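You operate a simulated robot arm through the tools that you are given. There is no shell and no other tool.

You are at the controls of a simulated robot arm. One attempt, no reset.

Task
Try NO GO on the blue and white castings, then clamp the true one in the jig.
Fine: worn if the orange gauge drops in; gauge back; the worn one stays on its mat. Set down upright: orange gauge.

Only the result counts: the job must be done as asked and must still hold three seconds after the hand-in. Knocking over, shifting, dropping, spilling or breaking anything else fails it.

Robot
A 7-joint arm with a two-finger parallel gripper, fixed in place. Base frame: the origin is at the foot of the arm, x ahead of it, y to its left, z up; the work surface is at about z = 0. Readings come in m, rad, newtons and seconds.
With the tool pointing down near the work surface it reaches from about 0.24 to 0.62 m from the base axis. Its first joint turns from -1.152 to 1.152 rad. Payload 2.6 kg.
Tool frame: the origin (TCP) lies between the finger pads and is the grasp point; the fingertips stand 0.03 m ahead of it; z points along the fingers, y is the line along which they close. The gripper opens to 0.094 m. The fingers are 0.028 m wide and 0.01 m thick; the gripper's body (0.05 by 0.096 m) begins 0.055 m behind the TCP.
Orientation is that of the tool frame in the base frame, as a unit quaternion [w, x, y, z]. With the fingers straight down and closing along the base's y, the tool's x points along the base's -x, its y along +y and its z along -z.

Tools
- The arm moves only by the tool play_rows. Its argument "motion" is a list of rows, each a list of 7 numbers: the turn, a rotation vector about the tool's x, y, z in rad, then the shift along the tool's x, y, z in cm, then the opening, from 0 (shut) to 1 (fully open). In form: [[rx, ry, rz, tx, ty, tz, gripper], ...]. A call has 1 to 20 rows; each row is the pose to reach, as a shift and turn from the pose commanded when the call began, along the tool's axes at that moment. A row lasts 0.2 s, in which the tool goes at most 0.05 m and 0.15 rad; a call with a longer step from one row to the next is refused whole, and so is a gripper value outside its range. A pose out of reach is approached as far as the arm can. The call stops where the force on the tool passes 90 N (or 10 N more than at its start, if that is more) or the arm is blocked; 0.2 s more then pass. Each finger travels about 0.072 m/s and halts on what it meets, pressing with about 24 N; the grip force reading is that of the motor and also rises with nothing between the fingers. The clock runs only during rows and for 0.2 s after the last one: add rows that repeat a pose to give the fingers time. It gives the time, the measured TCP pose, the force on the tool (base axes), the opening and the grip force at its end, in the units of the frame above (readings bear some noise), with the torque about the TCP (base axes, N m) and any sound that the robot's microphone picked up.
- Cameras (640 x 400 px; columns grow to the right, rows downward): "scene" is fixed at [0.0384, 0.44, 0.5538]; the picture's right is [-0.72, -0.70, 0.00], its down [-0.47, 0.48, -0.74] and it looks along [0.51, -0.53, -0.68] (base axes); focal length 277 px, centre (320, 200). "wrist" rides on the gripper at [0.076, 0.014, -0.102] in the tool frame; the picture's right is [-0.18, 0.98, 0.00], its down [-0.75, -0.14, -0.64] and it looks along [-0.63, -0.12, 0.77] (tool axes); focal length 243 px, centre (320, 200). There is no depth. A picture from a camera that has moved, and an enlarged one, comes with that camera's place and axes in the base frame and with its lens.
- capture(camera): a new picture of that camera. The clock stands still meanwhile.
- close_up(camera, box): a new picture of the part [left, top, right, bottom] of that camera's present view, enlarged. The clock stands still meanwhile.
- job_done(): hands the job in; it is judged then, once.

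Nothing tells you positions but the pictures and the camera data. Unless the task says otherwise, let go and move clear before handing in.

The tools are called after "Emit:" as a command line: name --pt "numbers of a row" for each row, then --argument value for the rest, lists and objects as JSON in quotes. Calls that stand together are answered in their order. play_rows: Moves the arm, as the interface text tells. Its arguments: {"type":"object","properties":{"motion":{"type":"array"}},"required":["motion"]} The other tools are called the same way: capture (camera) takes a picture; close_up (camera, box) takes an enlarged picture of a part of a camera's view; job_done () hands the job in.

At the start:

```text
time: 0.0
tool_pos: [0.2445, 0.2658, 0.3709]
orientation: [0.001, 0.0, 1.0, 0.0]
ft_force: [0.5, 0.5, -1.0]
torque: [-0.01, -0.01, -0.05]
finger_gap: 0.0939
finger_force: 0.0
```

scene: 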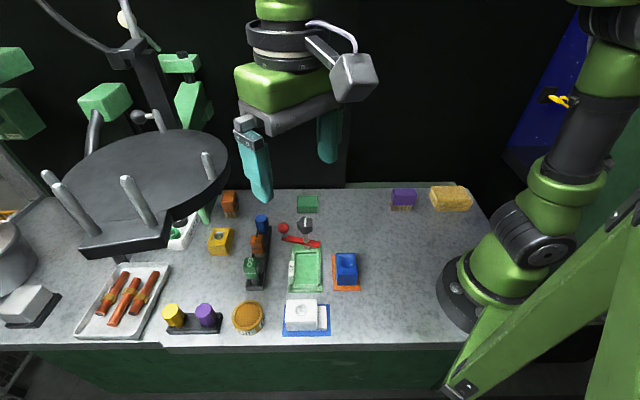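
wrist: 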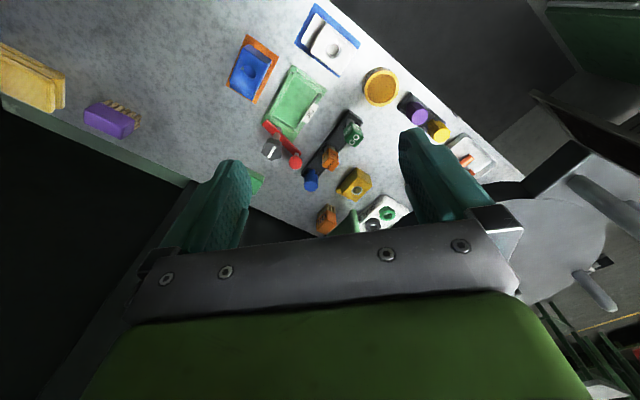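

I see blue and white castings on mats (orange and blue mats), a green jig with a red clamp, and a black gauge stand with green, orange and blue items. I'll look closer before moving.

Emit:
close_up --camera "scene" --box '[220, 180, 380, 280]'

Emit:
close_up --camera "scene" --box '[220, 250, 380, 350]'

Emit:
close_up --camera "wrist" --box '[210, 60, 410, 220]'

Emit:
close_up --camera "scene" --box '[230, 205, 290, 295]'

```text
4.00 times, centred on (300, 230) of scene
camera zoom: at [0.0384, 0.44, 0.5538], right [-0.72, -0.7, 0.0], down [-0.47, 0.48, -0.74], along [0.51, -0.53, -0.68], focal length 1107 px, centre (400, 80)
```

zoom: 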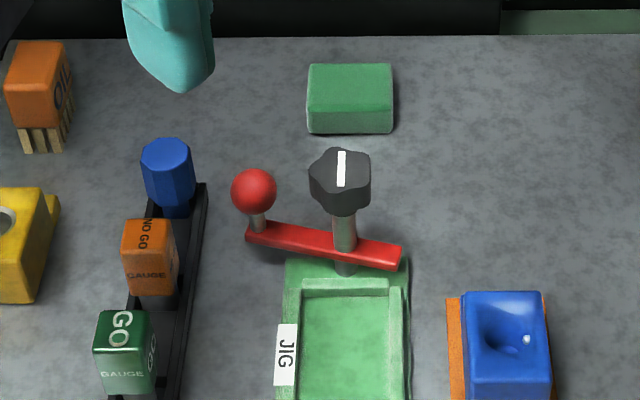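

```text
4.00 times, centred on (300, 300) of scene
camera zoom: at [0.0384, 0.44, 0.5538], right [-0.72, -0.7, 0.0], down [-0.47, 0.48, -0.74], along [0.51, -0.53, -0.68], focal length 1107 px, centre (400, -200)
```

zoom: 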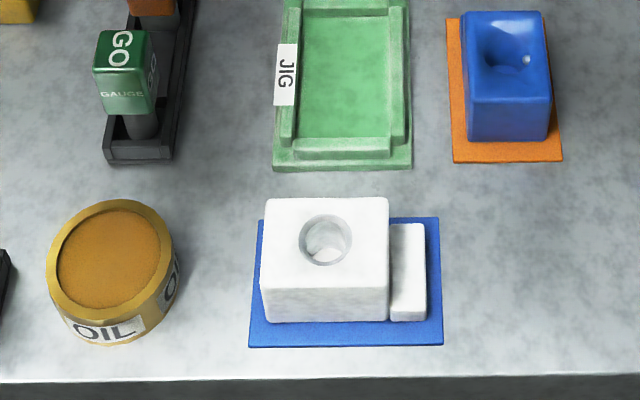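

```text
2.50 times, centred on (310, 140) of wrist
camera zoom: at [0.1677, 0.2799, 0.4753], right [0.18, 0.98, 0.0], down [0.75, -0.14, 0.64], along [0.63, -0.12, -0.77], focal length 606 px, centre (345, 350)
```

zoom: 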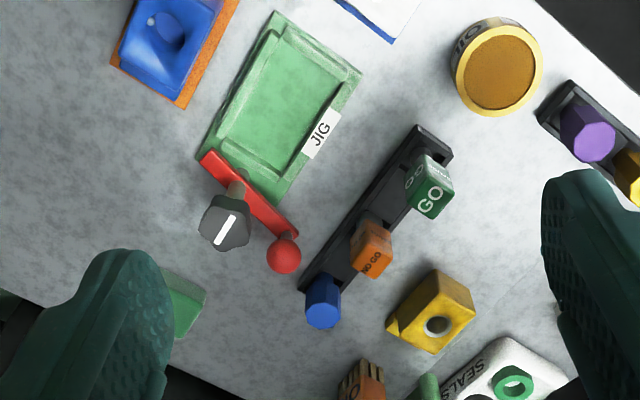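

```text
4.44 times, centred on (260, 250) of scene
camera zoom: at [0.0384, 0.44, 0.5538], right [-0.72, -0.7, 0.0], down [-0.47, 0.48, -0.74], along [0.51, -0.53, -0.68], focal length 1230 px, centre (587, -22)
```

zoom: 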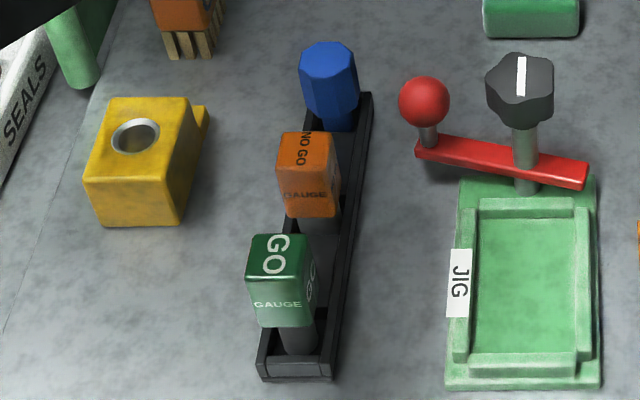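

The jig carries a red swing bar with a ball handle and a black knob on a post, and the gauges stand in a black rack. I'll zoom in further on the clamp mechanism, the castings and the gauges.

Emit:
close_up --camera "wrist" --box '[245, 100, 325, 180]'

Emit:
close_up --camera "wrist" --box '[290, 100, 380, 200]'

Emit:
close_up --camera "wrist" --box '[220, 0, 370, 110]'

Emit:
close_up --camera "scene" --box '[275, 210, 335, 260]'

Emit:
close_up --camera "scene" --box '[325, 245, 370, 295]'

Emit:
close_up --camera "scene" --box '[275, 290, 335, 345]'

```text
5.00 times, centred on (285, 140) of wrist
camera zoom: at [0.1677, 0.2799, 0.4753], right [0.18, 0.98, 0.0], down [0.75, -0.14, 0.64], along [0.63, -0.12, -0.77], focal length 1213 px, centre (495, 500)
```

zoom: 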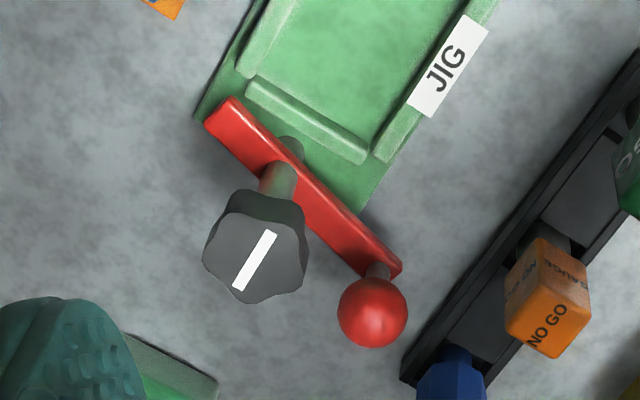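

```text
4.00 times, centred on (335, 150) of wrist
camera zoom: at [0.1677, 0.2799, 0.4753], right [0.18, 0.98, 0.0], down [0.75, -0.14, 0.64], along [0.63, -0.12, -0.77], focal length 970 px, centre (260, 400)
```

zoom: 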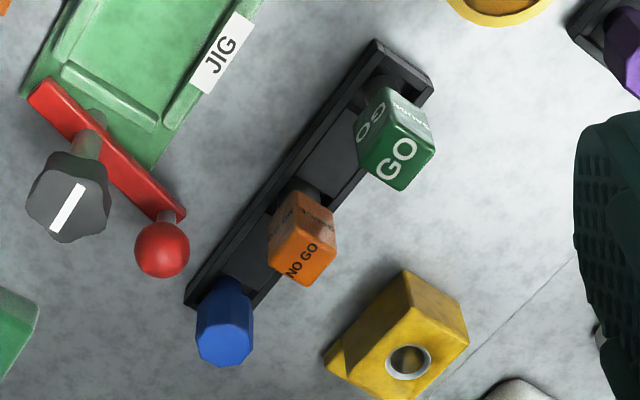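

```text
3.64 times, centred on (295, 55) of wrist
camera zoom: at [0.1677, 0.2799, 0.4753], right [0.18, 0.98, 0.0], down [0.75, -0.14, 0.64], along [0.63, -0.12, -0.77], focal length 882 px, centre (411, 727)
```

zoom: 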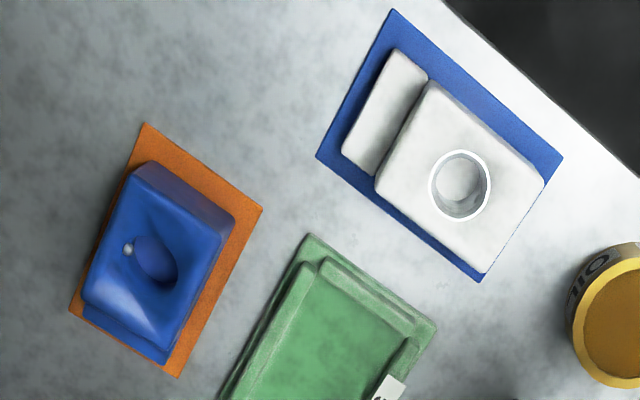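

```text
8.00 times, centred on (305, 235) of scene
camera zoom: at [0.0384, 0.44, 0.5538], right [-0.72, -0.7, 0.0], down [-0.47, 0.48, -0.74], along [0.51, -0.53, -0.68], focal length 2214 px, centre (440, -80)
```

zoom: 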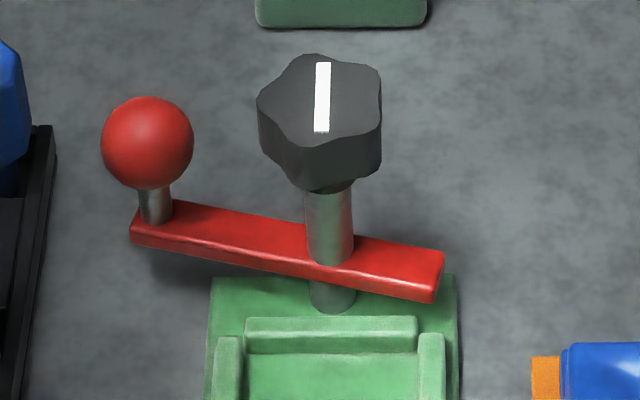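

```text
8.00 times, centred on (348, 270) of scene
camera zoom: at [0.0384, 0.44, 0.5538], right [-0.72, -0.7, 0.0], down [-0.47, 0.48, -0.74], along [0.51, -0.53, -0.68], focal length 2214 px, centre (100, -360)
```

zoom: 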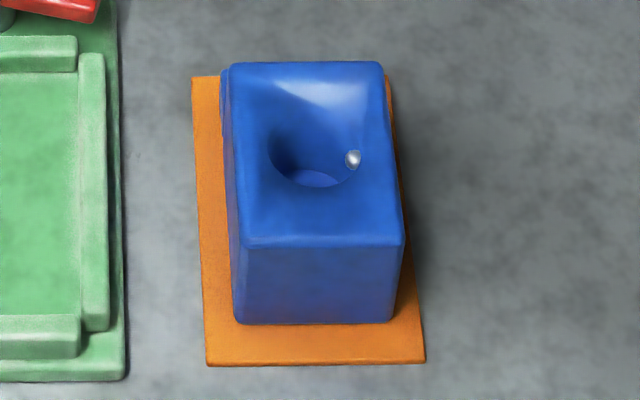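

```text
7.27 times, centred on (305, 318) of scene
camera zoom: at [0.0384, 0.44, 0.5538], right [-0.72, -0.7, 0.0], down [-0.47, 0.48, -0.74], along [0.51, -0.53, -0.68], focal length 2013 px, centre (429, -654)
```

zoom: 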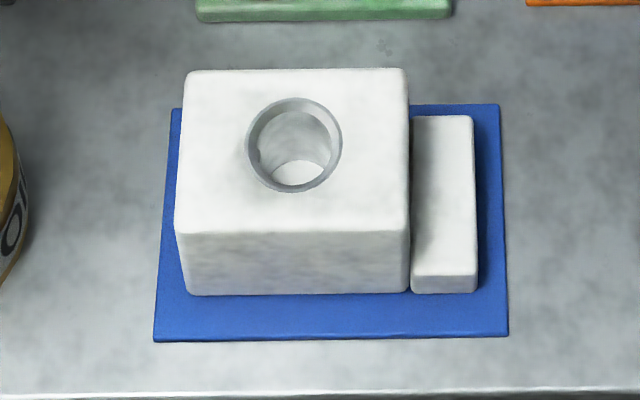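

I'm reading the jig post at about (0.35, 0.16), the white casting at about (0.235, 0.286) and the blue one to the right of the jig. Next I move the wrist camera over the jig for a closer look.

Emit:
play_rows --pt "0 0 0 -1.5 -2.0 3.0 1" --pt "0 0 0 -3.0 -4.0 6.0 1" --pt "0 0 0 -4.5 -6.0 9.0 1" --pt "0 0 0 -6.0 -8.0 12.0 1" --pt "0 0 0 -7.4 -10.0 15.0 1" --pt "0 0 0 -7.4 -10.0 15.0 1"

Emit:
capture --camera "wrist"

Emit:
capture --camera "scene"

```text
time: 1.4
tool_pos: [0.3156, 0.1637, 0.2209]
orientation: [-0.001, 0.0, 1.0, 0.0]
ft_force: [-0.3, 0.0, -0.4]
torque: [-0.03, 0.01, -0.04]
finger_gap: 0.0941
finger_force: 0.0
```

```text
taken
camera wrist: at [0.2396, 0.1783, 0.3235], right [0.18, 0.98, 0.0], down [0.75, -0.14, 0.64], along [0.63, -0.12, -0.77], focal length 243 px, centre (320, 200)
```

wrist: 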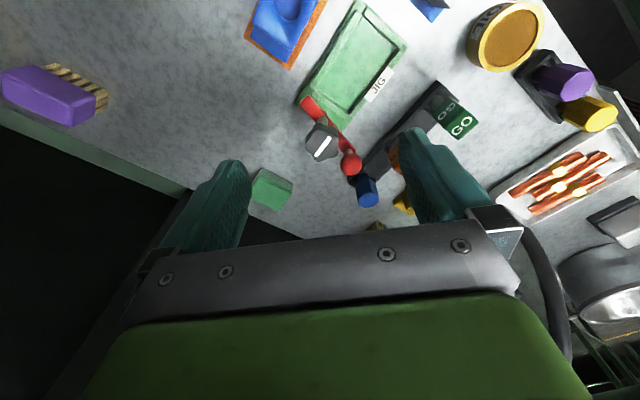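

```text
taken
```

scene: 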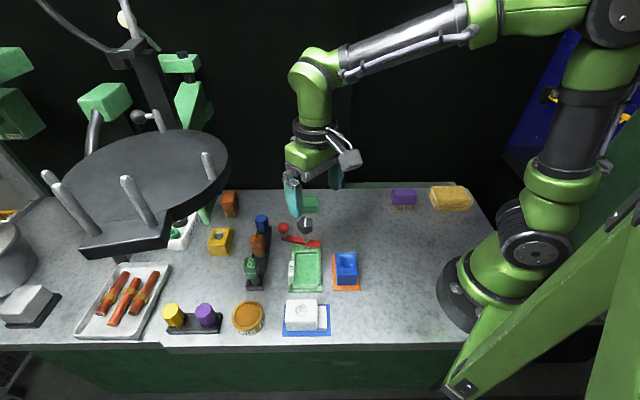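

The camera is now over the jig. I'll enlarge the clamp and the castings from here.

Emit:
close_up --camera "wrist" --box '[290, 80, 410, 180]'

Emit:
close_up --camera "wrist" --box '[240, 0, 420, 120]'

Emit:
close_up --camera "wrist" --box '[240, 0, 330, 75]'

```text
4.00 times, centred on (350, 130) of wrist
camera zoom: at [0.2396, 0.1783, 0.3235], right [0.18, 0.98, 0.0], down [0.75, -0.14, 0.64], along [0.63, -0.12, -0.77], focal length 970 px, centre (200, 480)
```

zoom: 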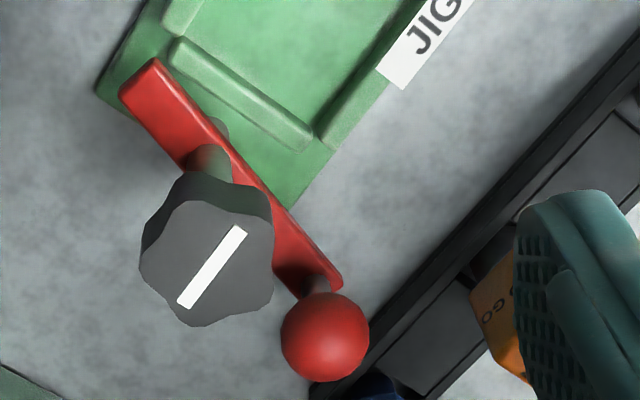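

```text
3.33 times, centred on (330, 60) of wrist
camera zoom: at [0.2396, 0.1783, 0.3235], right [0.18, 0.98, 0.0], down [0.75, -0.14, 0.64], along [0.63, -0.12, -0.77], focal length 809 px, centre (287, 667)
```

zoom: 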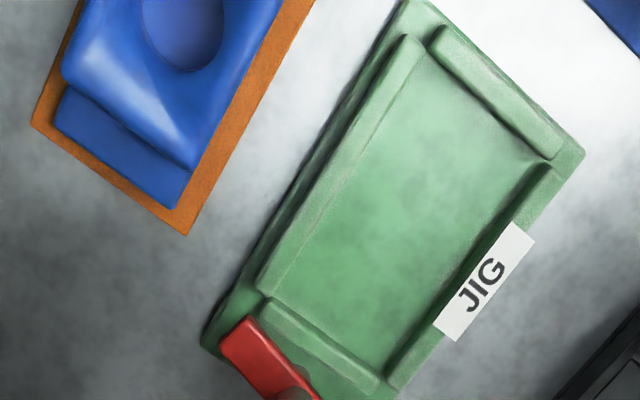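

```text
5.33 times, centred on (285, 38) of wrist
camera zoom: at [0.2396, 0.1783, 0.3235], right [0.18, 0.98, 0.0], down [0.75, -0.14, 0.64], along [0.63, -0.12, -0.77], focal length 1294 px, centre (507, 1067)
```

zoom: 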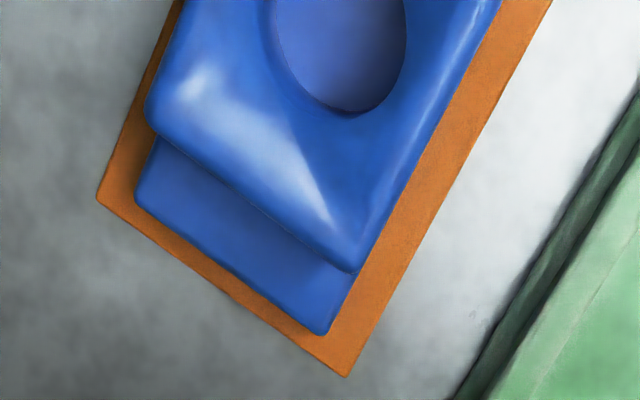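

Both castings have a low flange; blue's already faces the clamp post, while white's is 90° off. The clamp bar sits around z 0.03 with the knob above it. Now I turn the wrist 45° and go above the gauge rack to look at it.

Emit:
play_rows --pt "0 0 0.131 -1.5 1.4 -0.3 1" --pt "0 0 0.262 -3.0 2.8 -0.5 1" --pt "0 0 0.393 -4.5 4.2 -0.5 1" --pt "0 0 0.524 -6.2 5.7 -0.5 1" --pt "0 0 0.655 -7.8 7.2 -0.5 1" --pt "0 0 0.785 -9.3 8.6 -0.5 1" --pt "0 0 0.785 -9.3 8.6 -0.5 1"

Emit:
capture --camera "wrist"

Emit:
close_up --camera "wrist" --box '[250, 60, 400, 180]'

```text
time: 2.6
tool_pos: [0.3894, 0.2337, 0.2276]
orientation: [0.0, 0.285, 0.958, -0.007]
ft_force: [-10.5, -11.7, 4.5]
torque: [1.5, -0.9, 1.42]
finger_gap: 0.0941
finger_force: 0.1
stopped in row 6: the force on the tool passed its limit at 134 N (the readings are from after the stop); the commanded pose is now the measured one
```

```text
taken
camera wrist: at [0.3342, 0.2877, 0.3304], right [0.69, 0.72, -0.01], down [0.56, -0.52, 0.65], along [0.46, -0.45, -0.76], focal length 243 px, centre (320, 200)
```

wrist: 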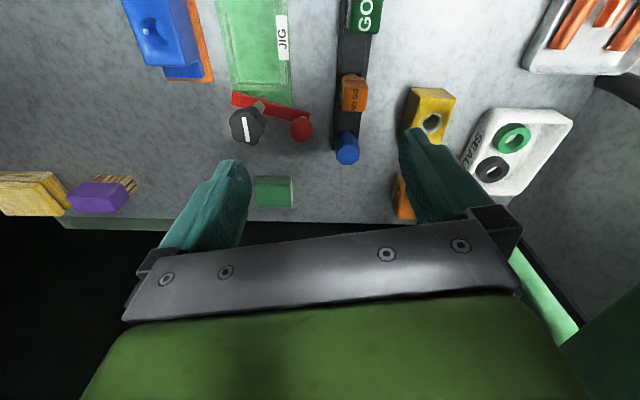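

```text
3.33 times, centred on (325, 120) of wrist
camera zoom: at [0.3342, 0.2877, 0.3304], right [0.69, 0.72, -0.01], down [0.56, -0.52, 0.65], along [0.46, -0.45, -0.76], focal length 809 px, centre (303, 467)
```

zoom: 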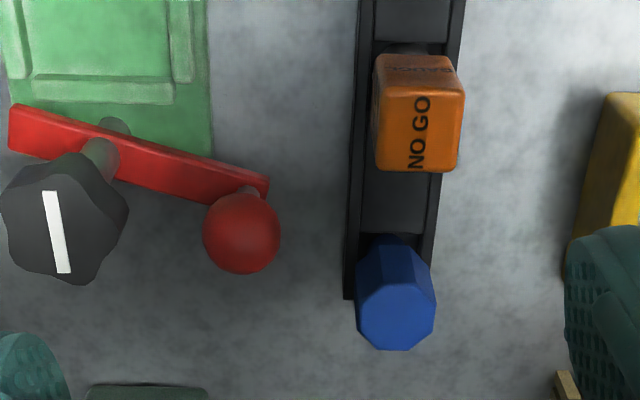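

The tool met something on the way (134 N), probably the round black structure. I'll check the scene before moving any further.

Emit:
capture --camera "scene"

Emit:
close_up --camera "scene" --box '[40, 60, 360, 260]'

```text
taken
```

scene: 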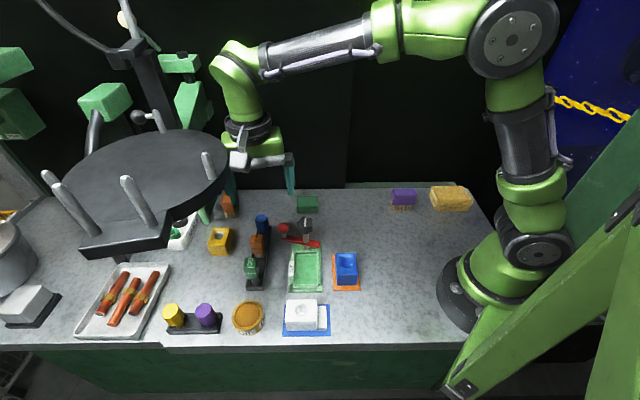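

```text
2.00 times, centred on (200, 160) of scene
camera zoom: at [0.0384, 0.4399, 0.5539], right [-0.72, -0.7, 0.0], down [-0.47, 0.48, -0.74], along [0.51, -0.53, -0.68], focal length 554 px, centre (560, 280)
```

zoom: 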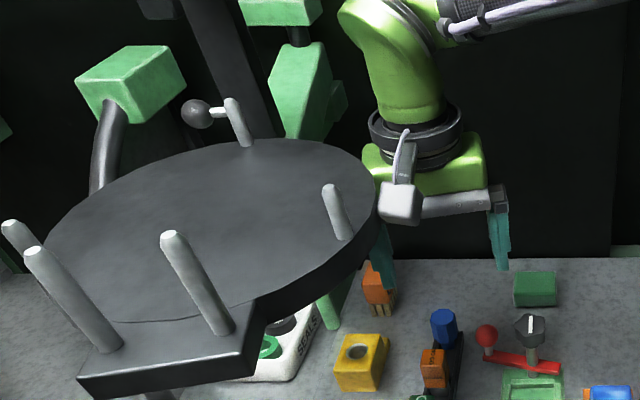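

The wrist camera housing touched the edge of the round black disc, which is at about z 0.33, centred near (0.40, 0.38) with a radius of about 0.10. It hasn't visibly moved. I'll back off away from it, towards −x and −y.

Emit:
play_rows --pt "0 0 0 0.6 -2.8 0 1" --pt "0 0 0 1.2 -5.6 0 1" --pt "0 0 0 1.76 -8.3 0 1" --pt "0 0 0 1.76 -8.3 0 1"

Emit:
capture --camera "scene"

Emit:
capture --camera "wrist"

```text
time: 3.6
tool_pos: [0.3309, 0.1744, 0.2291]
orientation: [-0.001, 0.287, 0.958, -0.008]
ft_force: [0.1, -0.3, 0.0]
torque: [-0.02, 0.0, 0.01]
finger_gap: 0.0939
finger_force: 0.0
```

```text
taken
```

scene: 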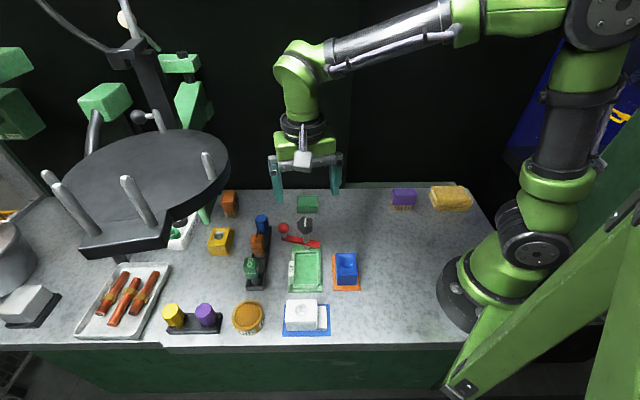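

```text
taken
camera wrist: at [0.2744, 0.2288, 0.3308], right [0.69, 0.72, -0.01], down [0.56, -0.53, 0.64], along [0.46, -0.45, -0.76], focal length 243 px, centre (320, 200)
```

wrist: 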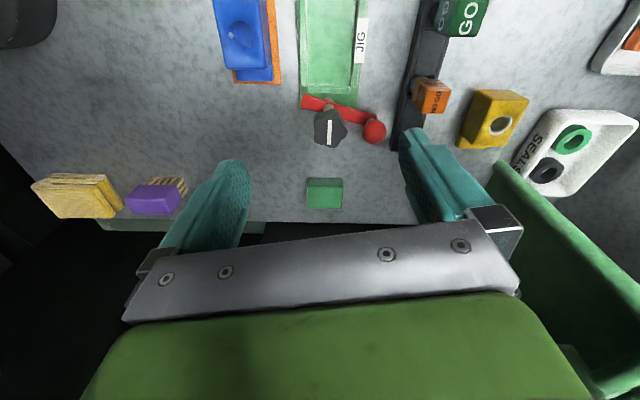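

I'm clear of the disc and nothing looks moved. I'll take precise enlargements of the gauge rack and jig for measuring.

Emit:
close_up --camera "scene" --box '[235, 205, 285, 255]'

Emit:
close_up --camera "scene" --box '[235, 245, 285, 295]'

Emit:
close_up --camera "scene" --box '[280, 240, 330, 300]'

Emit:
close_up --camera "wrist" --box '[390, 0, 490, 140]'

Emit:
close_up --camera "wrist" --box '[290, 80, 400, 160]'

```text
8.00 times, centred on (260, 230) of scene
camera zoom: at [0.0384, 0.44, 0.5538], right [-0.72, -0.7, 0.0], down [-0.47, 0.48, -0.74], along [0.51, -0.53, -0.68], focal length 2214 px, centre (800, -40)
```

zoom: 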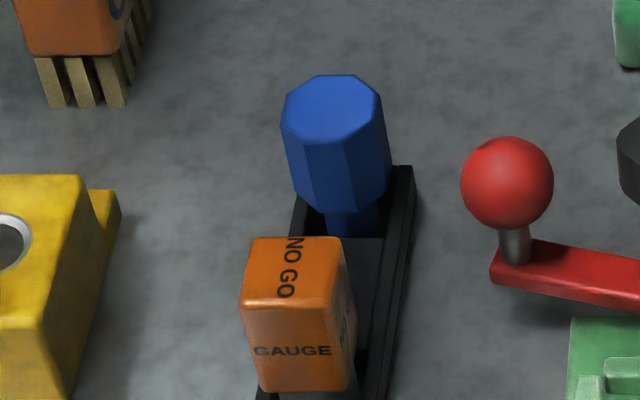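

```text
8.00 times, centred on (260, 270) of scene
camera zoom: at [0.0384, 0.44, 0.5538], right [-0.72, -0.7, 0.0], down [-0.47, 0.48, -0.74], along [0.51, -0.53, -0.68], focal length 2214 px, centre (800, -360)
```

zoom: 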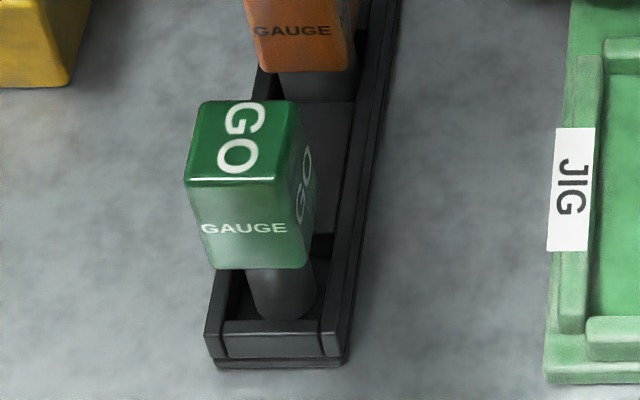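

```text
6.67 times, centred on (305, 270) of scene
camera zoom: at [0.0384, 0.44, 0.5538], right [-0.72, -0.7, 0.0], down [-0.47, 0.48, -0.74], along [0.51, -0.53, -0.68], focal length 1845 px, centre (420, -267)
```

zoom: 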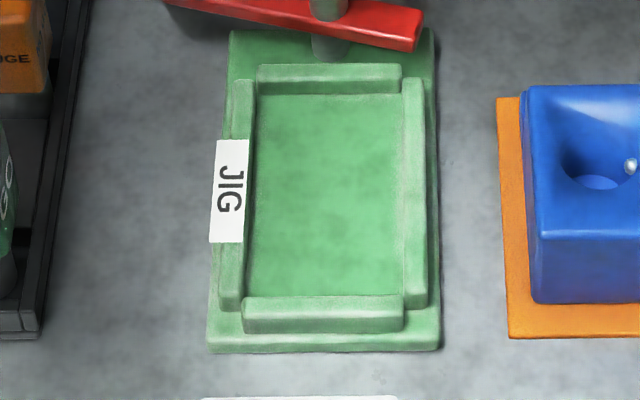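

```text
2.86 times, centred on (440, 70) of wrist
camera zoom: at [0.2744, 0.2288, 0.3308], right [0.69, 0.72, -0.01], down [0.56, -0.53, 0.64], along [0.46, -0.45, -0.76], focal length 693 px, centre (-23, 571)
```

zoom: 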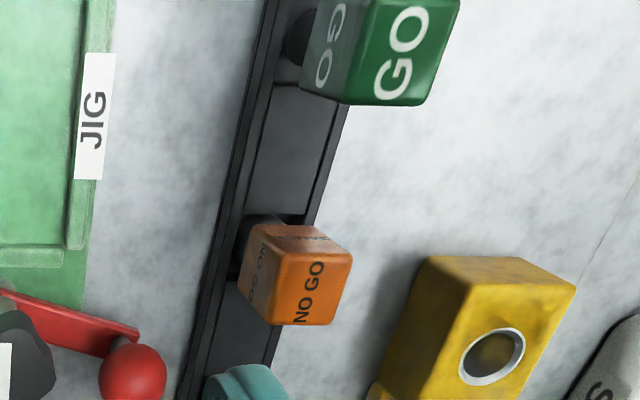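

```text
5.00 times, centred on (345, 120) of wrist
camera zoom: at [0.2744, 0.2288, 0.3308], right [0.69, 0.72, -0.01], down [0.56, -0.53, 0.64], along [0.46, -0.45, -0.76], focal length 1213 px, centre (195, 600)
```

zoom: 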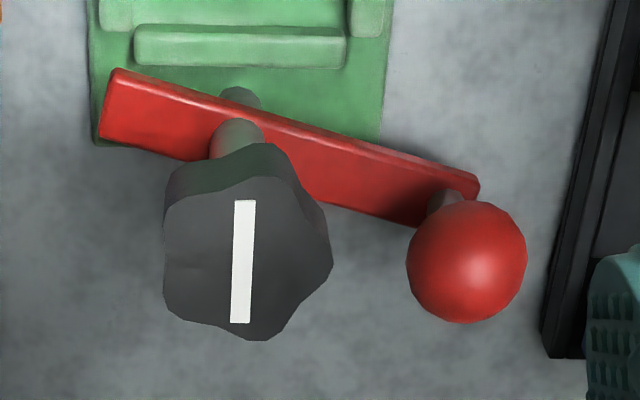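

The orange gauge handle is about 2.5 cm square, spans z 0.035–0.075 and is centred at (0.415, 0.256), just under the disc's rim. I'll level the tool at 45° yaw, then lean it away from the disc so the wrist stays clear when I grip.

Emit:
play_rows --pt "-0.007 0.002 0.1 0 0 0 1" --pt "-0.0153 0.0046 0.2025 0 0 0 1" --pt "-0.0153 0.0046 0.2025 0 0 0 0.8" --pt "-0.0153 0.0046 0.2025 0 0 0 0.65" --pt "-0.0153 0.0046 0.2025 0 0 0 0.65"

Emit:
play_rows --pt "0 0 0 0 0 0 0.65"

Emit:
play_rows --pt "0 0 0 0 0 0 0.65"

```text
time: 4.8
tool_pos: [0.3293, 0.1745, 0.229]
orientation: [0.0, 0.383, 0.924, 0.002]
ft_force: [0.1, 0.7, -0.6]
torque: [0.0, -0.02, -0.01]
finger_gap: 0.0611
finger_force: 0.0
```

```text
time: 5.2
tool_pos: [0.3303, 0.1752, 0.2289]
orientation: [-0.002, 0.383, 0.924, 0.001]
ft_force: [0.2, -0.6, -0.3]
torque: [0.04, 0.01, -0.02]
finger_gap: 0.061
finger_force: 0.1
```

```text
time: 5.6
tool_pos: [0.3305, 0.1748, 0.2287]
orientation: [-0.001, 0.383, 0.924, 0.002]
ft_force: [-0.4, -0.4, 0.8]
torque: [-0.03, 0.0, -0.01]
finger_gap: 0.0609
finger_force: 0.0
```

The pose is level at 45° and steady. Now I lean the tool about its closing axis, then move low towards the gauge.

Emit:
play_rows --pt "0.001 0.13 0 0 0 0 0.65" --pt "0.002 0.265 0 0 0 0 0.65" --pt "0.003 0.4 0 0 0 0 0.65" --pt "0.003 0.4 0 0 0 0 0.65"

Emit:
capture --camera "scene"

Emit:
capture --camera "wrist"

```text
time: 6.6
tool_pos: [0.3297, 0.1752, 0.2291]
orientation: [-0.185, 0.374, 0.906, 0.077]
ft_force: [0.3, 0.2, -1.0]
torque: [0.01, 0.02, -0.02]
finger_gap: 0.0614
finger_force: 0.1
```

```text
taken
```

scene: 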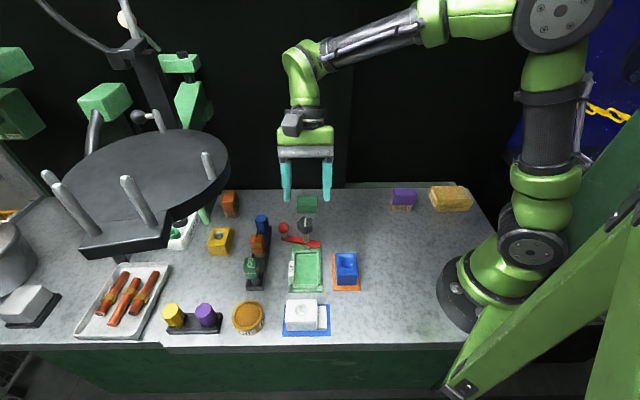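

```text
taken
camera wrist: at [0.3182, 0.2051, 0.3533], right [0.81, 0.58, -0.07], down [0.57, -0.77, 0.29], along [0.11, -0.28, -0.95], focal length 243 px, centre (320, 200)
```

wrist: 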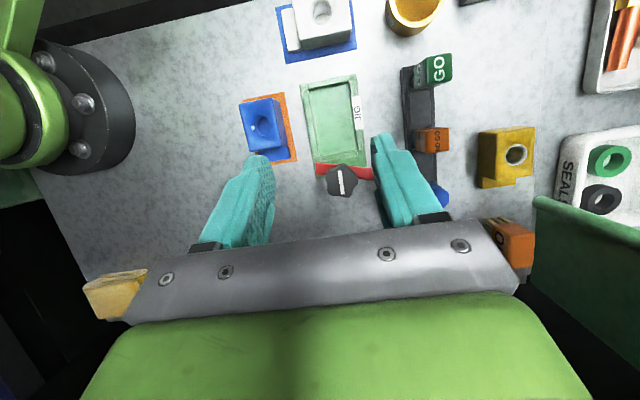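

The lean is right at about 0.40 rad. I'll go low to a spot above the orange gauge, staying beneath the disc.

Emit:
play_rows --pt "0 0 0 -1.48 2.25 2.6 0.65" --pt "0 0 0 -2.96 4.49 5.19 0.65" --pt "0 0 0 -4.44 6.74 7.79 0.65" --pt "0 0 0 -4.38 9.24 8.63 0.65" --pt "0 0 0 -4.32 11.74 9.47 0.65" --pt "0 0 0 -4.32 11.74 9.47 0.65"

Emit:
capture --camera "wrist"

Emit:
capture --camera "scene"

```text
time: 8.0
tool_pos: [0.4144, 0.2541, 0.1234]
orientation: [-0.184, 0.375, 0.905, 0.076]
ft_force: [0.3, 0.3, -0.5]
torque: [-0.01, -0.03, 0.01]
finger_gap: 0.0611
finger_force: 0.1
```

```text
taken
camera wrist: at [0.4026, 0.2857, 0.2489], right [0.81, 0.58, -0.07], down [0.57, -0.77, 0.3], along [0.11, -0.28, -0.95], focal length 243 px, centre (320, 200)
```

wrist: 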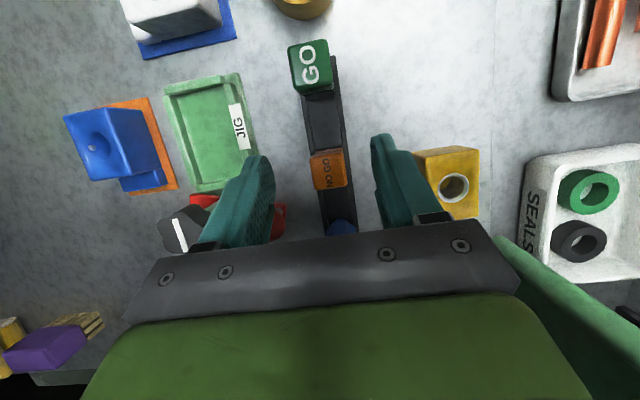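

```text
taken
```

scene: 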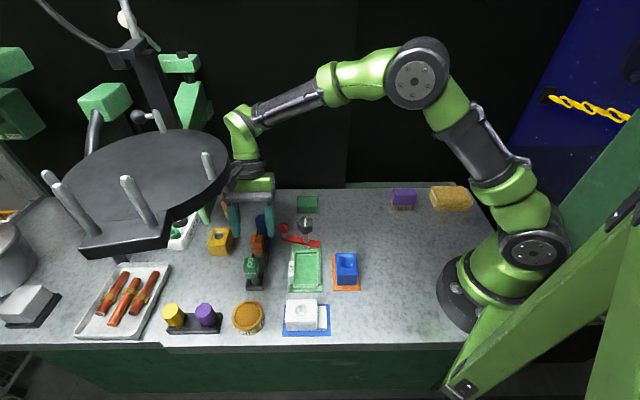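

The gauge is between the fingers in view and nothing is touching. I'll zoom in to check alignment before descending.

Emit:
close_up --camera "wrist" --box '[260, 120, 390, 220]'

Emit:
close_up --camera "scene" --box '[215, 150, 295, 260]'

```text
4.00 times, centred on (325, 170) of wrist
camera zoom: at [0.4026, 0.2857, 0.2489], right [0.81, 0.58, -0.07], down [0.57, -0.77, 0.3], along [0.11, -0.28, -0.95], focal length 970 px, centre (300, 320)
```

zoom: 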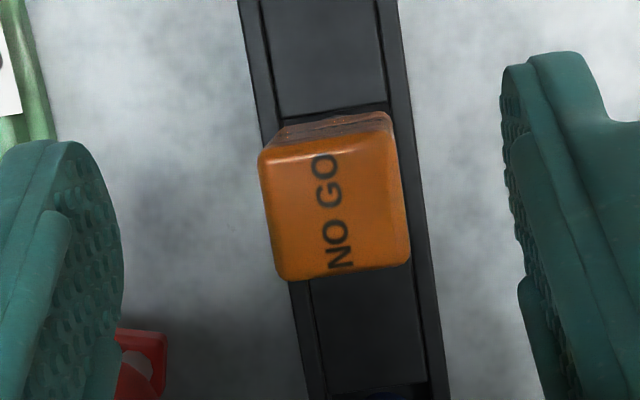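

```text
3.64 times, centred on (255, 205) of scene
camera zoom: at [0.0384, 0.44, 0.5538], right [-0.72, -0.7, 0.0], down [-0.47, 0.48, -0.74], along [0.51, -0.53, -0.68], focal length 1006 px, centre (556, 182)
```

zoom: 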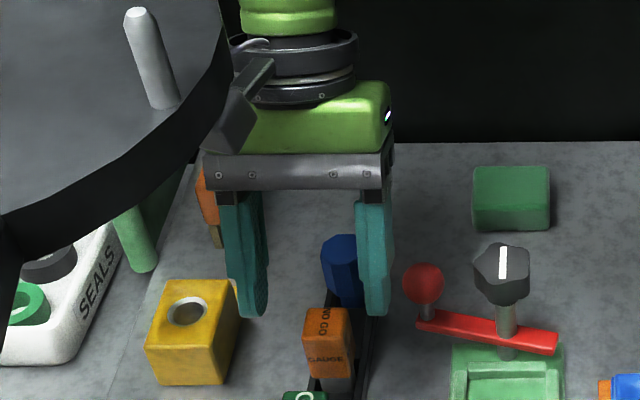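

The gauge is aligned with the fingers to about 1 mm. I'll descend to the grip height and check before closing.

Emit:
play_rows --pt "0 0 0 -0.5 0.05 1.2 0.65" --pt "0 0 0 -1.0 0.1 2.4 0.65" --pt "0 0 0 -1.5 0.12 3.6 0.65" --pt "0 0 0 -1.99 0.12 4.73 0.65" --pt "0 0 0 -1.99 0.12 4.73 0.65"

Emit:
capture --camera "wrist"

Emit:
close_up --camera "scene" --box '[215, 170, 295, 270]'

```text
time: 9.2
tool_pos: [0.4143, 0.2548, 0.0723]
orientation: [-0.184, 0.375, 0.905, 0.077]
ft_force: [0.7, -0.1, 0.7]
torque: [-0.01, 0.03, 0.01]
finger_gap: 0.0613
finger_force: 0.1
```

```text
taken
camera wrist: at [0.4036, 0.2861, 0.1967], right [0.81, 0.58, -0.07], down [0.57, -0.77, 0.3], along [0.12, -0.28, -0.95], focal length 243 px, centre (320, 200)
```

wrist: 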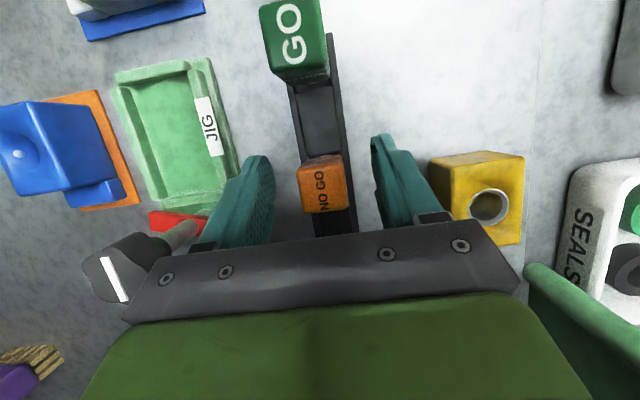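

```text
4.00 times, centred on (255, 220) of scene
camera zoom: at [0.0384, 0.44, 0.5538], right [-0.72, -0.7, 0.0], down [-0.47, 0.48, -0.74], along [0.51, -0.53, -0.68], focal length 1107 px, centre (580, 120)
```

zoom: 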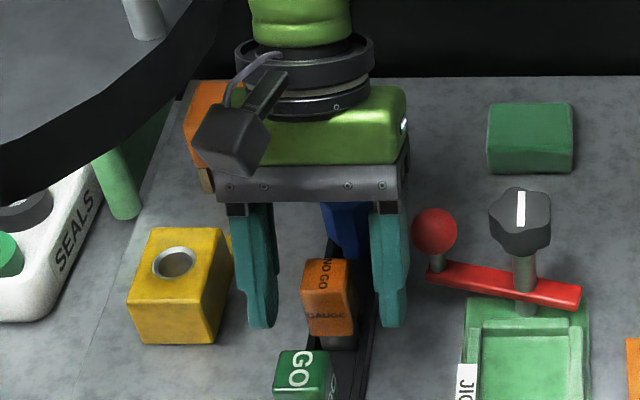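

The handle is centred between the fingers. I'll close on it.

Emit:
play_rows --pt "0 0 0 0 0 0 0.45" --pt "0 0 0 0 0 0 0.3" --pt "0 0 0 0 0 0 0.15" --pt "0 0 0 0 0 0 0.0" --pt "0 0 0 0 0 0 0.0"

Emit:
close_up --camera "wrist" --box '[240, 120, 400, 240]'

Emit:
close_up --camera "scene" --box '[225, 200, 285, 260]'

```text
time: 10.4
tool_pos: [0.4149, 0.2555, 0.0711]
orientation: [-0.184, 0.375, 0.905, 0.076]
ft_force: [0.4, 0.3, -0.2]
torque: [-0.01, 0.0, 0.04]
finger_gap: 0.0293
finger_force: 24.1
```

```text
3.33 times, centred on (320, 180) of wrist
camera zoom: at [0.4036, 0.2862, 0.1968], right [0.81, 0.58, -0.07], down [0.57, -0.77, 0.3], along [0.11, -0.28, -0.95], focal length 809 px, centre (320, 267)
```

zoom: 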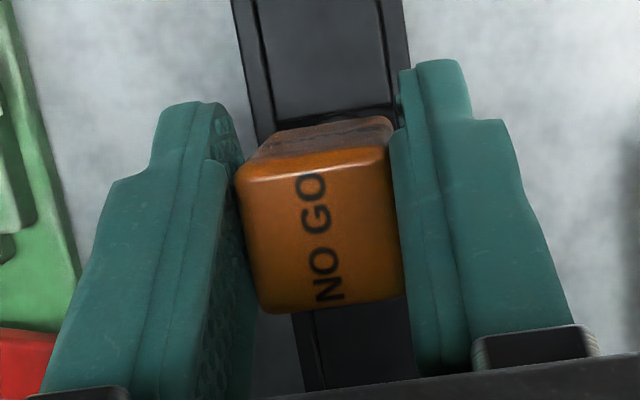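

```text
6.67 times, centred on (255, 230) of scene
camera zoom: at [0.0384, 0.44, 0.5538], right [-0.72, -0.7, 0.0], down [-0.47, 0.48, -0.74], along [0.51, -0.53, -0.68], focal length 1845 px, centre (753, 0)
```

zoom: 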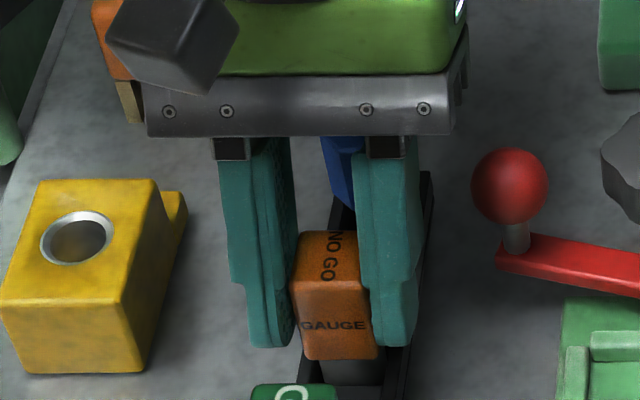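

The grip is solid (24 N, gap 29 mm). I'll lift straight up about 6 cm while staying leaned, and check that the gauge follows.

Emit:
play_rows --pt "0 0 0 0.39 0 -0.92 0" --pt "0 0 0 0.78 0 -1.84 0" --pt "0 0 0 1.17 0 -2.76 0" --pt "0 0 0 1.55 0 -3.69 0" --pt "0 0 0 1.94 0 -4.61 0" --pt "0 0 0 2.33 0 -5.53 0" --pt "0 0 0 2.33 0 -5.53 0"

Emit:
close_up --camera "scene" --box '[215, 170, 295, 270]'

Emit:
capture --camera "scene"

```text
time: 12.0
tool_pos: [0.4171, 0.2561, 0.1331]
orientation: [-0.185, 0.375, 0.905, 0.076]
ft_force: [-0.4, -0.2, -0.4]
torque: [0.01, -0.02, 0.01]
finger_gap: 0.0295
finger_force: 24.3
```

```text
4.00 times, centred on (255, 220) of scene
camera zoom: at [0.0384, 0.44, 0.5538], right [-0.72, -0.7, 0.0], down [-0.47, 0.48, -0.74], along [0.51, -0.53, -0.68], focal length 1107 px, centre (580, 120)
```

zoom: 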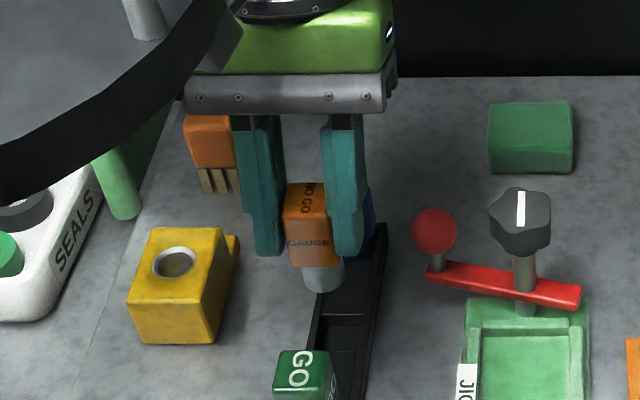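

```text
taken
```

scene: 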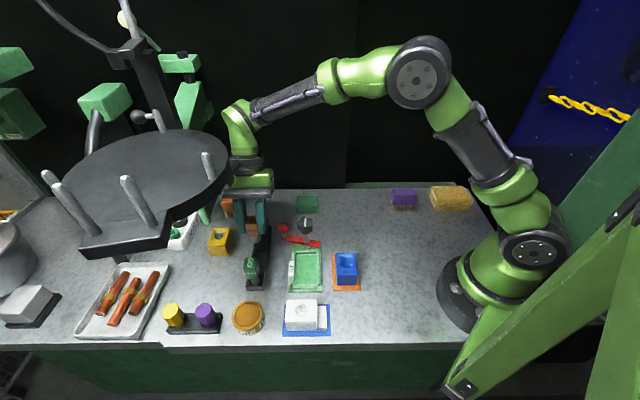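

The gauge came out cleanly, with its roughly 3 cm pin visible. I'll carry it over the jig pocket, away from the post, to above the blue casting's bore at (0.242, 0.147).

Emit:
play_rows --pt "0 0 0 1.53 -2.48 0.28 0" --pt "0 0 0 3.07 -4.95 0.57 0" --pt "0 0 0 4.6 -7.43 0.85 0" --pt "0 0 0 4.6 -10.55 0.85 0" --pt "0 0 0 4.6 -13.67 0.85 0" --pt "0 0 0 4.61 -16.8 0.86 0" --pt "0 0 0 4.61 -19.92 0.86 0" --pt "0 0 0 4.61 -19.92 0.86 0"

Emit:
capture --camera "scene"

Emit:
capture --camera "wrist"

Emit:
close_up --camera "scene" --box '[310, 200, 390, 300]'

```text
time: 13.8
tool_pos: [0.2429, 0.147, 0.1446]
orientation: [-0.185, 0.374, 0.906, 0.076]
ft_force: [-0.3, -0.9, -0.8]
torque: [0.01, 0.01, 0.01]
finger_gap: 0.0295
finger_force: 23.9
```

```text
taken
```

scene: 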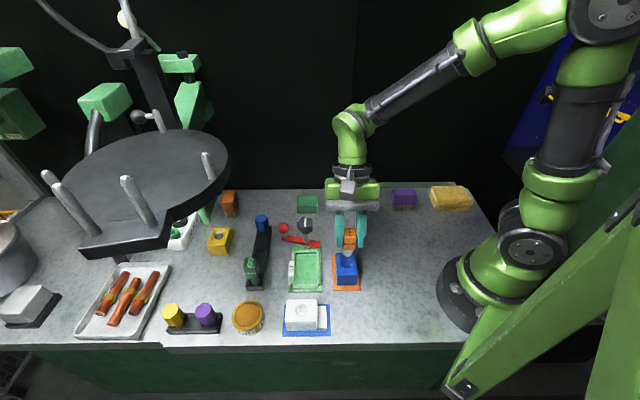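

```text
taken
camera wrist: at [0.2302, 0.1786, 0.2685], right [0.81, 0.58, -0.07], down [0.57, -0.77, 0.3], along [0.12, -0.28, -0.95], focal length 243 px, centre (320, 200)
```

wrist: 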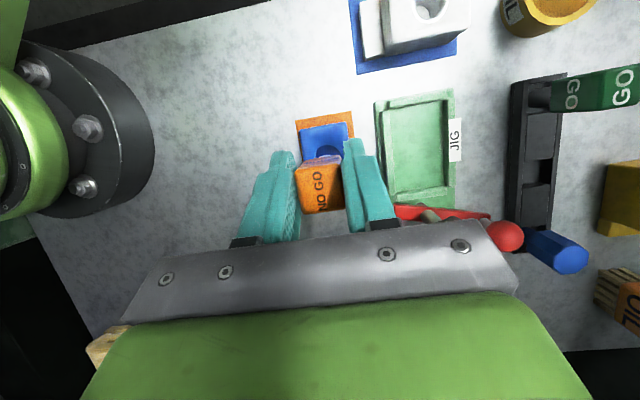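

```text
4.00 times, centred on (350, 250) of scene
camera zoom: at [0.0384, 0.44, 0.5538], right [-0.72, -0.7, 0.0], down [-0.47, 0.48, -0.74], along [0.51, -0.53, -0.68], focal length 1107 px, centre (200, 0)
```

zoom: 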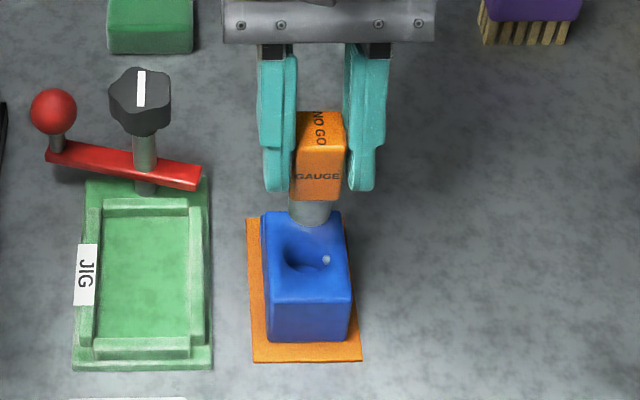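

The gauge hangs just above the blue casting. I'll zoom in to align the pin with the bore precisely.

Emit:
close_up --camera "scene" --box '[325, 235, 375, 285]'

Emit:
close_up --camera "wrist" --box '[270, 90, 380, 220]'

```text
8.00 times, centred on (350, 260) of scene
camera zoom: at [0.0384, 0.44, 0.5538], right [-0.72, -0.7, 0.0], down [-0.47, 0.48, -0.74], along [0.51, -0.53, -0.68], focal length 2214 px, centre (80, -280)
```

zoom: 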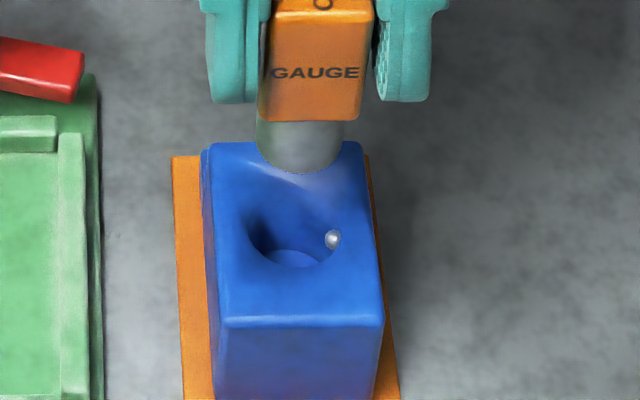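

```text
3.08 times, centred on (325, 155) of wrist
camera zoom: at [0.2302, 0.1786, 0.2685], right [0.81, 0.58, -0.07], down [0.57, -0.77, 0.3], along [0.12, -0.28, -0.95], focal length 746 px, centre (305, 338)
```

zoom: 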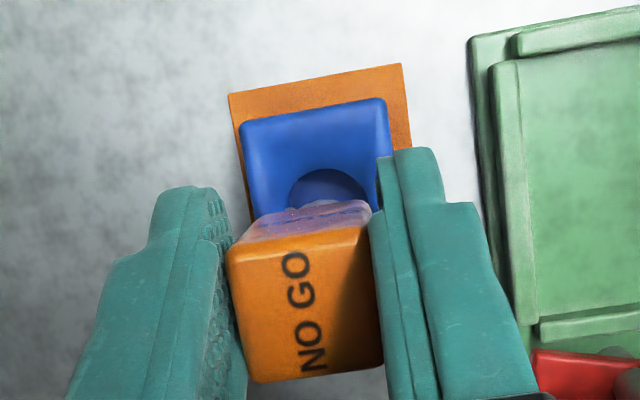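

There's a small shiny spot at the rim of the blue bore. I'll look at it at maximum zoom before lowering.

Emit:
close_up --camera "scene" --box '[340, 255, 360, 270]'

Emit:
close_up --camera "scene" --box '[290, 300, 320, 325]'

```text
16.00 times, centred on (350, 262) of scene
camera zoom: at [0.0384, 0.44, 0.5538], right [-0.72, -0.7, 0.0], down [-0.47, 0.48, -0.74], along [0.51, -0.53, -0.68], focal length 4428 px, centre (-160, -800)
```

zoom: 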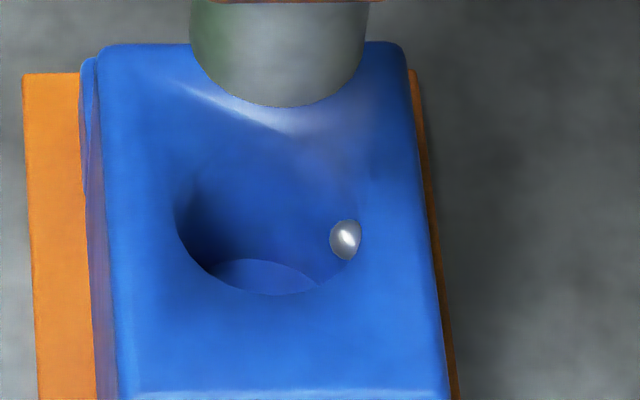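

```text
16.00 times, centred on (305, 312) of scene
camera zoom: at [0.0384, 0.44, 0.5538], right [-0.72, -0.7, 0.0], down [-0.47, 0.48, -0.74], along [0.51, -0.53, -0.68], focal length 4428 px, centre (560, -1600)
```

zoom: 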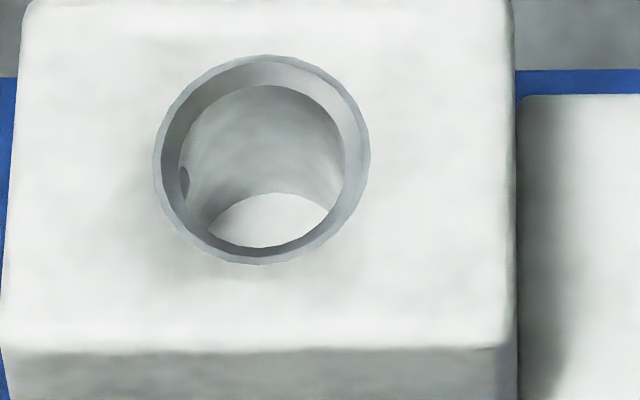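

The orange pin looks about 23 mm wide and the blue bore about 25 mm, with a small nub on its rim. I'll lower to just above the bore with a 1 mm correction and recheck alignment.

Emit:
play_rows --pt "0 0 0 -0.42 -0.04 1.05 0" --pt "0 0 0 -0.84 -0.08 2.1 0" --pt "0 0 0 -1.27 -0.12 3.15 0" --pt "0 0 0 -1.27 -0.12 3.15 0"

Emit:
close_up --camera "scene" --box '[335, 245, 365, 270]'

Emit:
close_up --camera "wrist" --box '[270, 90, 380, 220]'

```text
time: 14.8
tool_pos: [0.2417, 0.1473, 0.1109]
orientation: [-0.184, 0.375, 0.906, 0.076]
ft_force: [0.1, -0.5, -1.0]
torque: [0.0, 0.0, -0.01]
finger_gap: 0.0293
finger_force: 24.7
```

```text
16.00 times, centred on (350, 258) of scene
camera zoom: at [0.0384, 0.44, 0.5538], right [-0.72, -0.7, 0.0], down [-0.47, 0.48, -0.74], along [0.51, -0.53, -0.68], focal length 4428 px, centre (-160, -720)
```

zoom: 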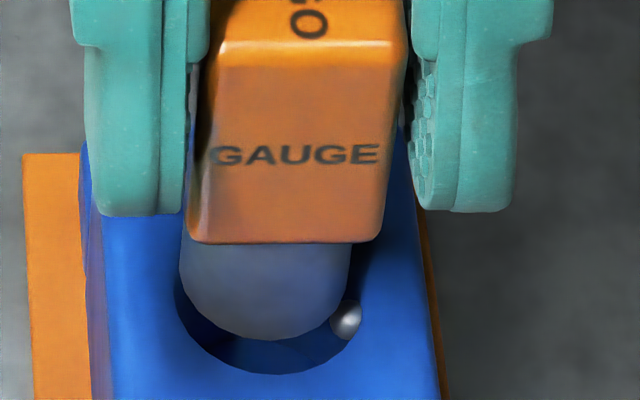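

```text
3.08 times, centred on (325, 155) of wrist
camera zoom: at [0.2298, 0.1785, 0.2346], right [0.81, 0.58, -0.07], down [0.57, -0.77, 0.3], along [0.12, -0.28, -0.95], focal length 746 px, centre (305, 338)
```

zoom: 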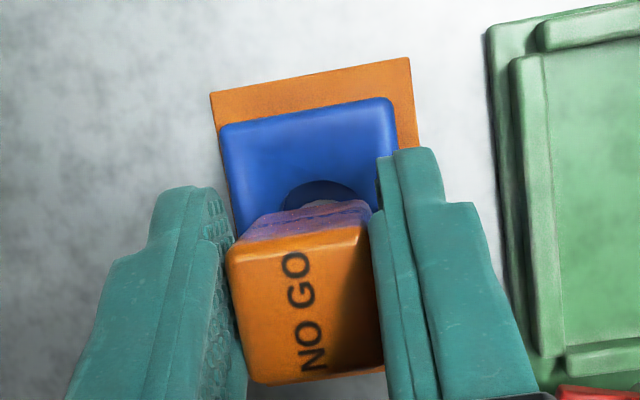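

The pin is 6 mm above the blue bore and nearly centred. I'll nudge it about 0.8 mm and lower gently in small steps, watching the force.

Emit:
play_rows --pt "0 0 0 0 -0.08 0 0" --pt "0 0 0 -0.08 -0.08 0.18 0" --pt "0 0 0 -0.16 -0.08 0.37 0" --pt "0 0 0 -0.24 -0.08 0.55 0" --pt "0 0 0 -0.31 -0.08 0.74 0" --pt "0 0 0 -0.31 -0.08 0.74 0"

Emit:
close_up --camera "scene" --box '[335, 245, 365, 270]'

```text
time: 16.2
tool_pos: [0.2414, 0.1463, 0.1014]
orientation: [-0.185, 0.374, 0.906, 0.076]
ft_force: [-1.1, 1.9, 0.7]
torque: [0.08, 0.1, -0.06]
finger_gap: 0.0296
finger_force: 24.0
```

```text
16.00 times, centred on (350, 258) of scene
camera zoom: at [0.0384, 0.44, 0.5538], right [-0.72, -0.7, 0.0], down [-0.47, 0.48, -0.74], along [0.51, -0.53, -0.68], focal length 4428 px, centre (-160, -720)
```

zoom: 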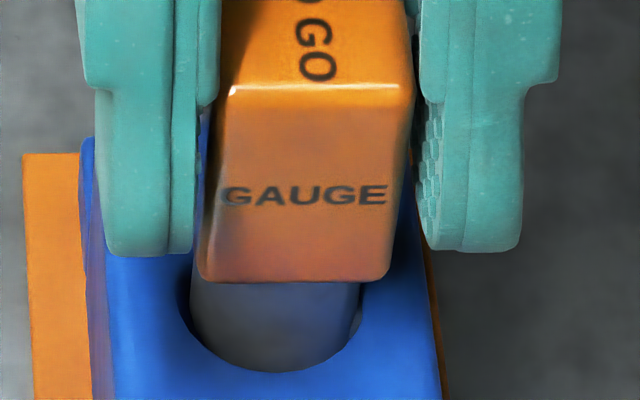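

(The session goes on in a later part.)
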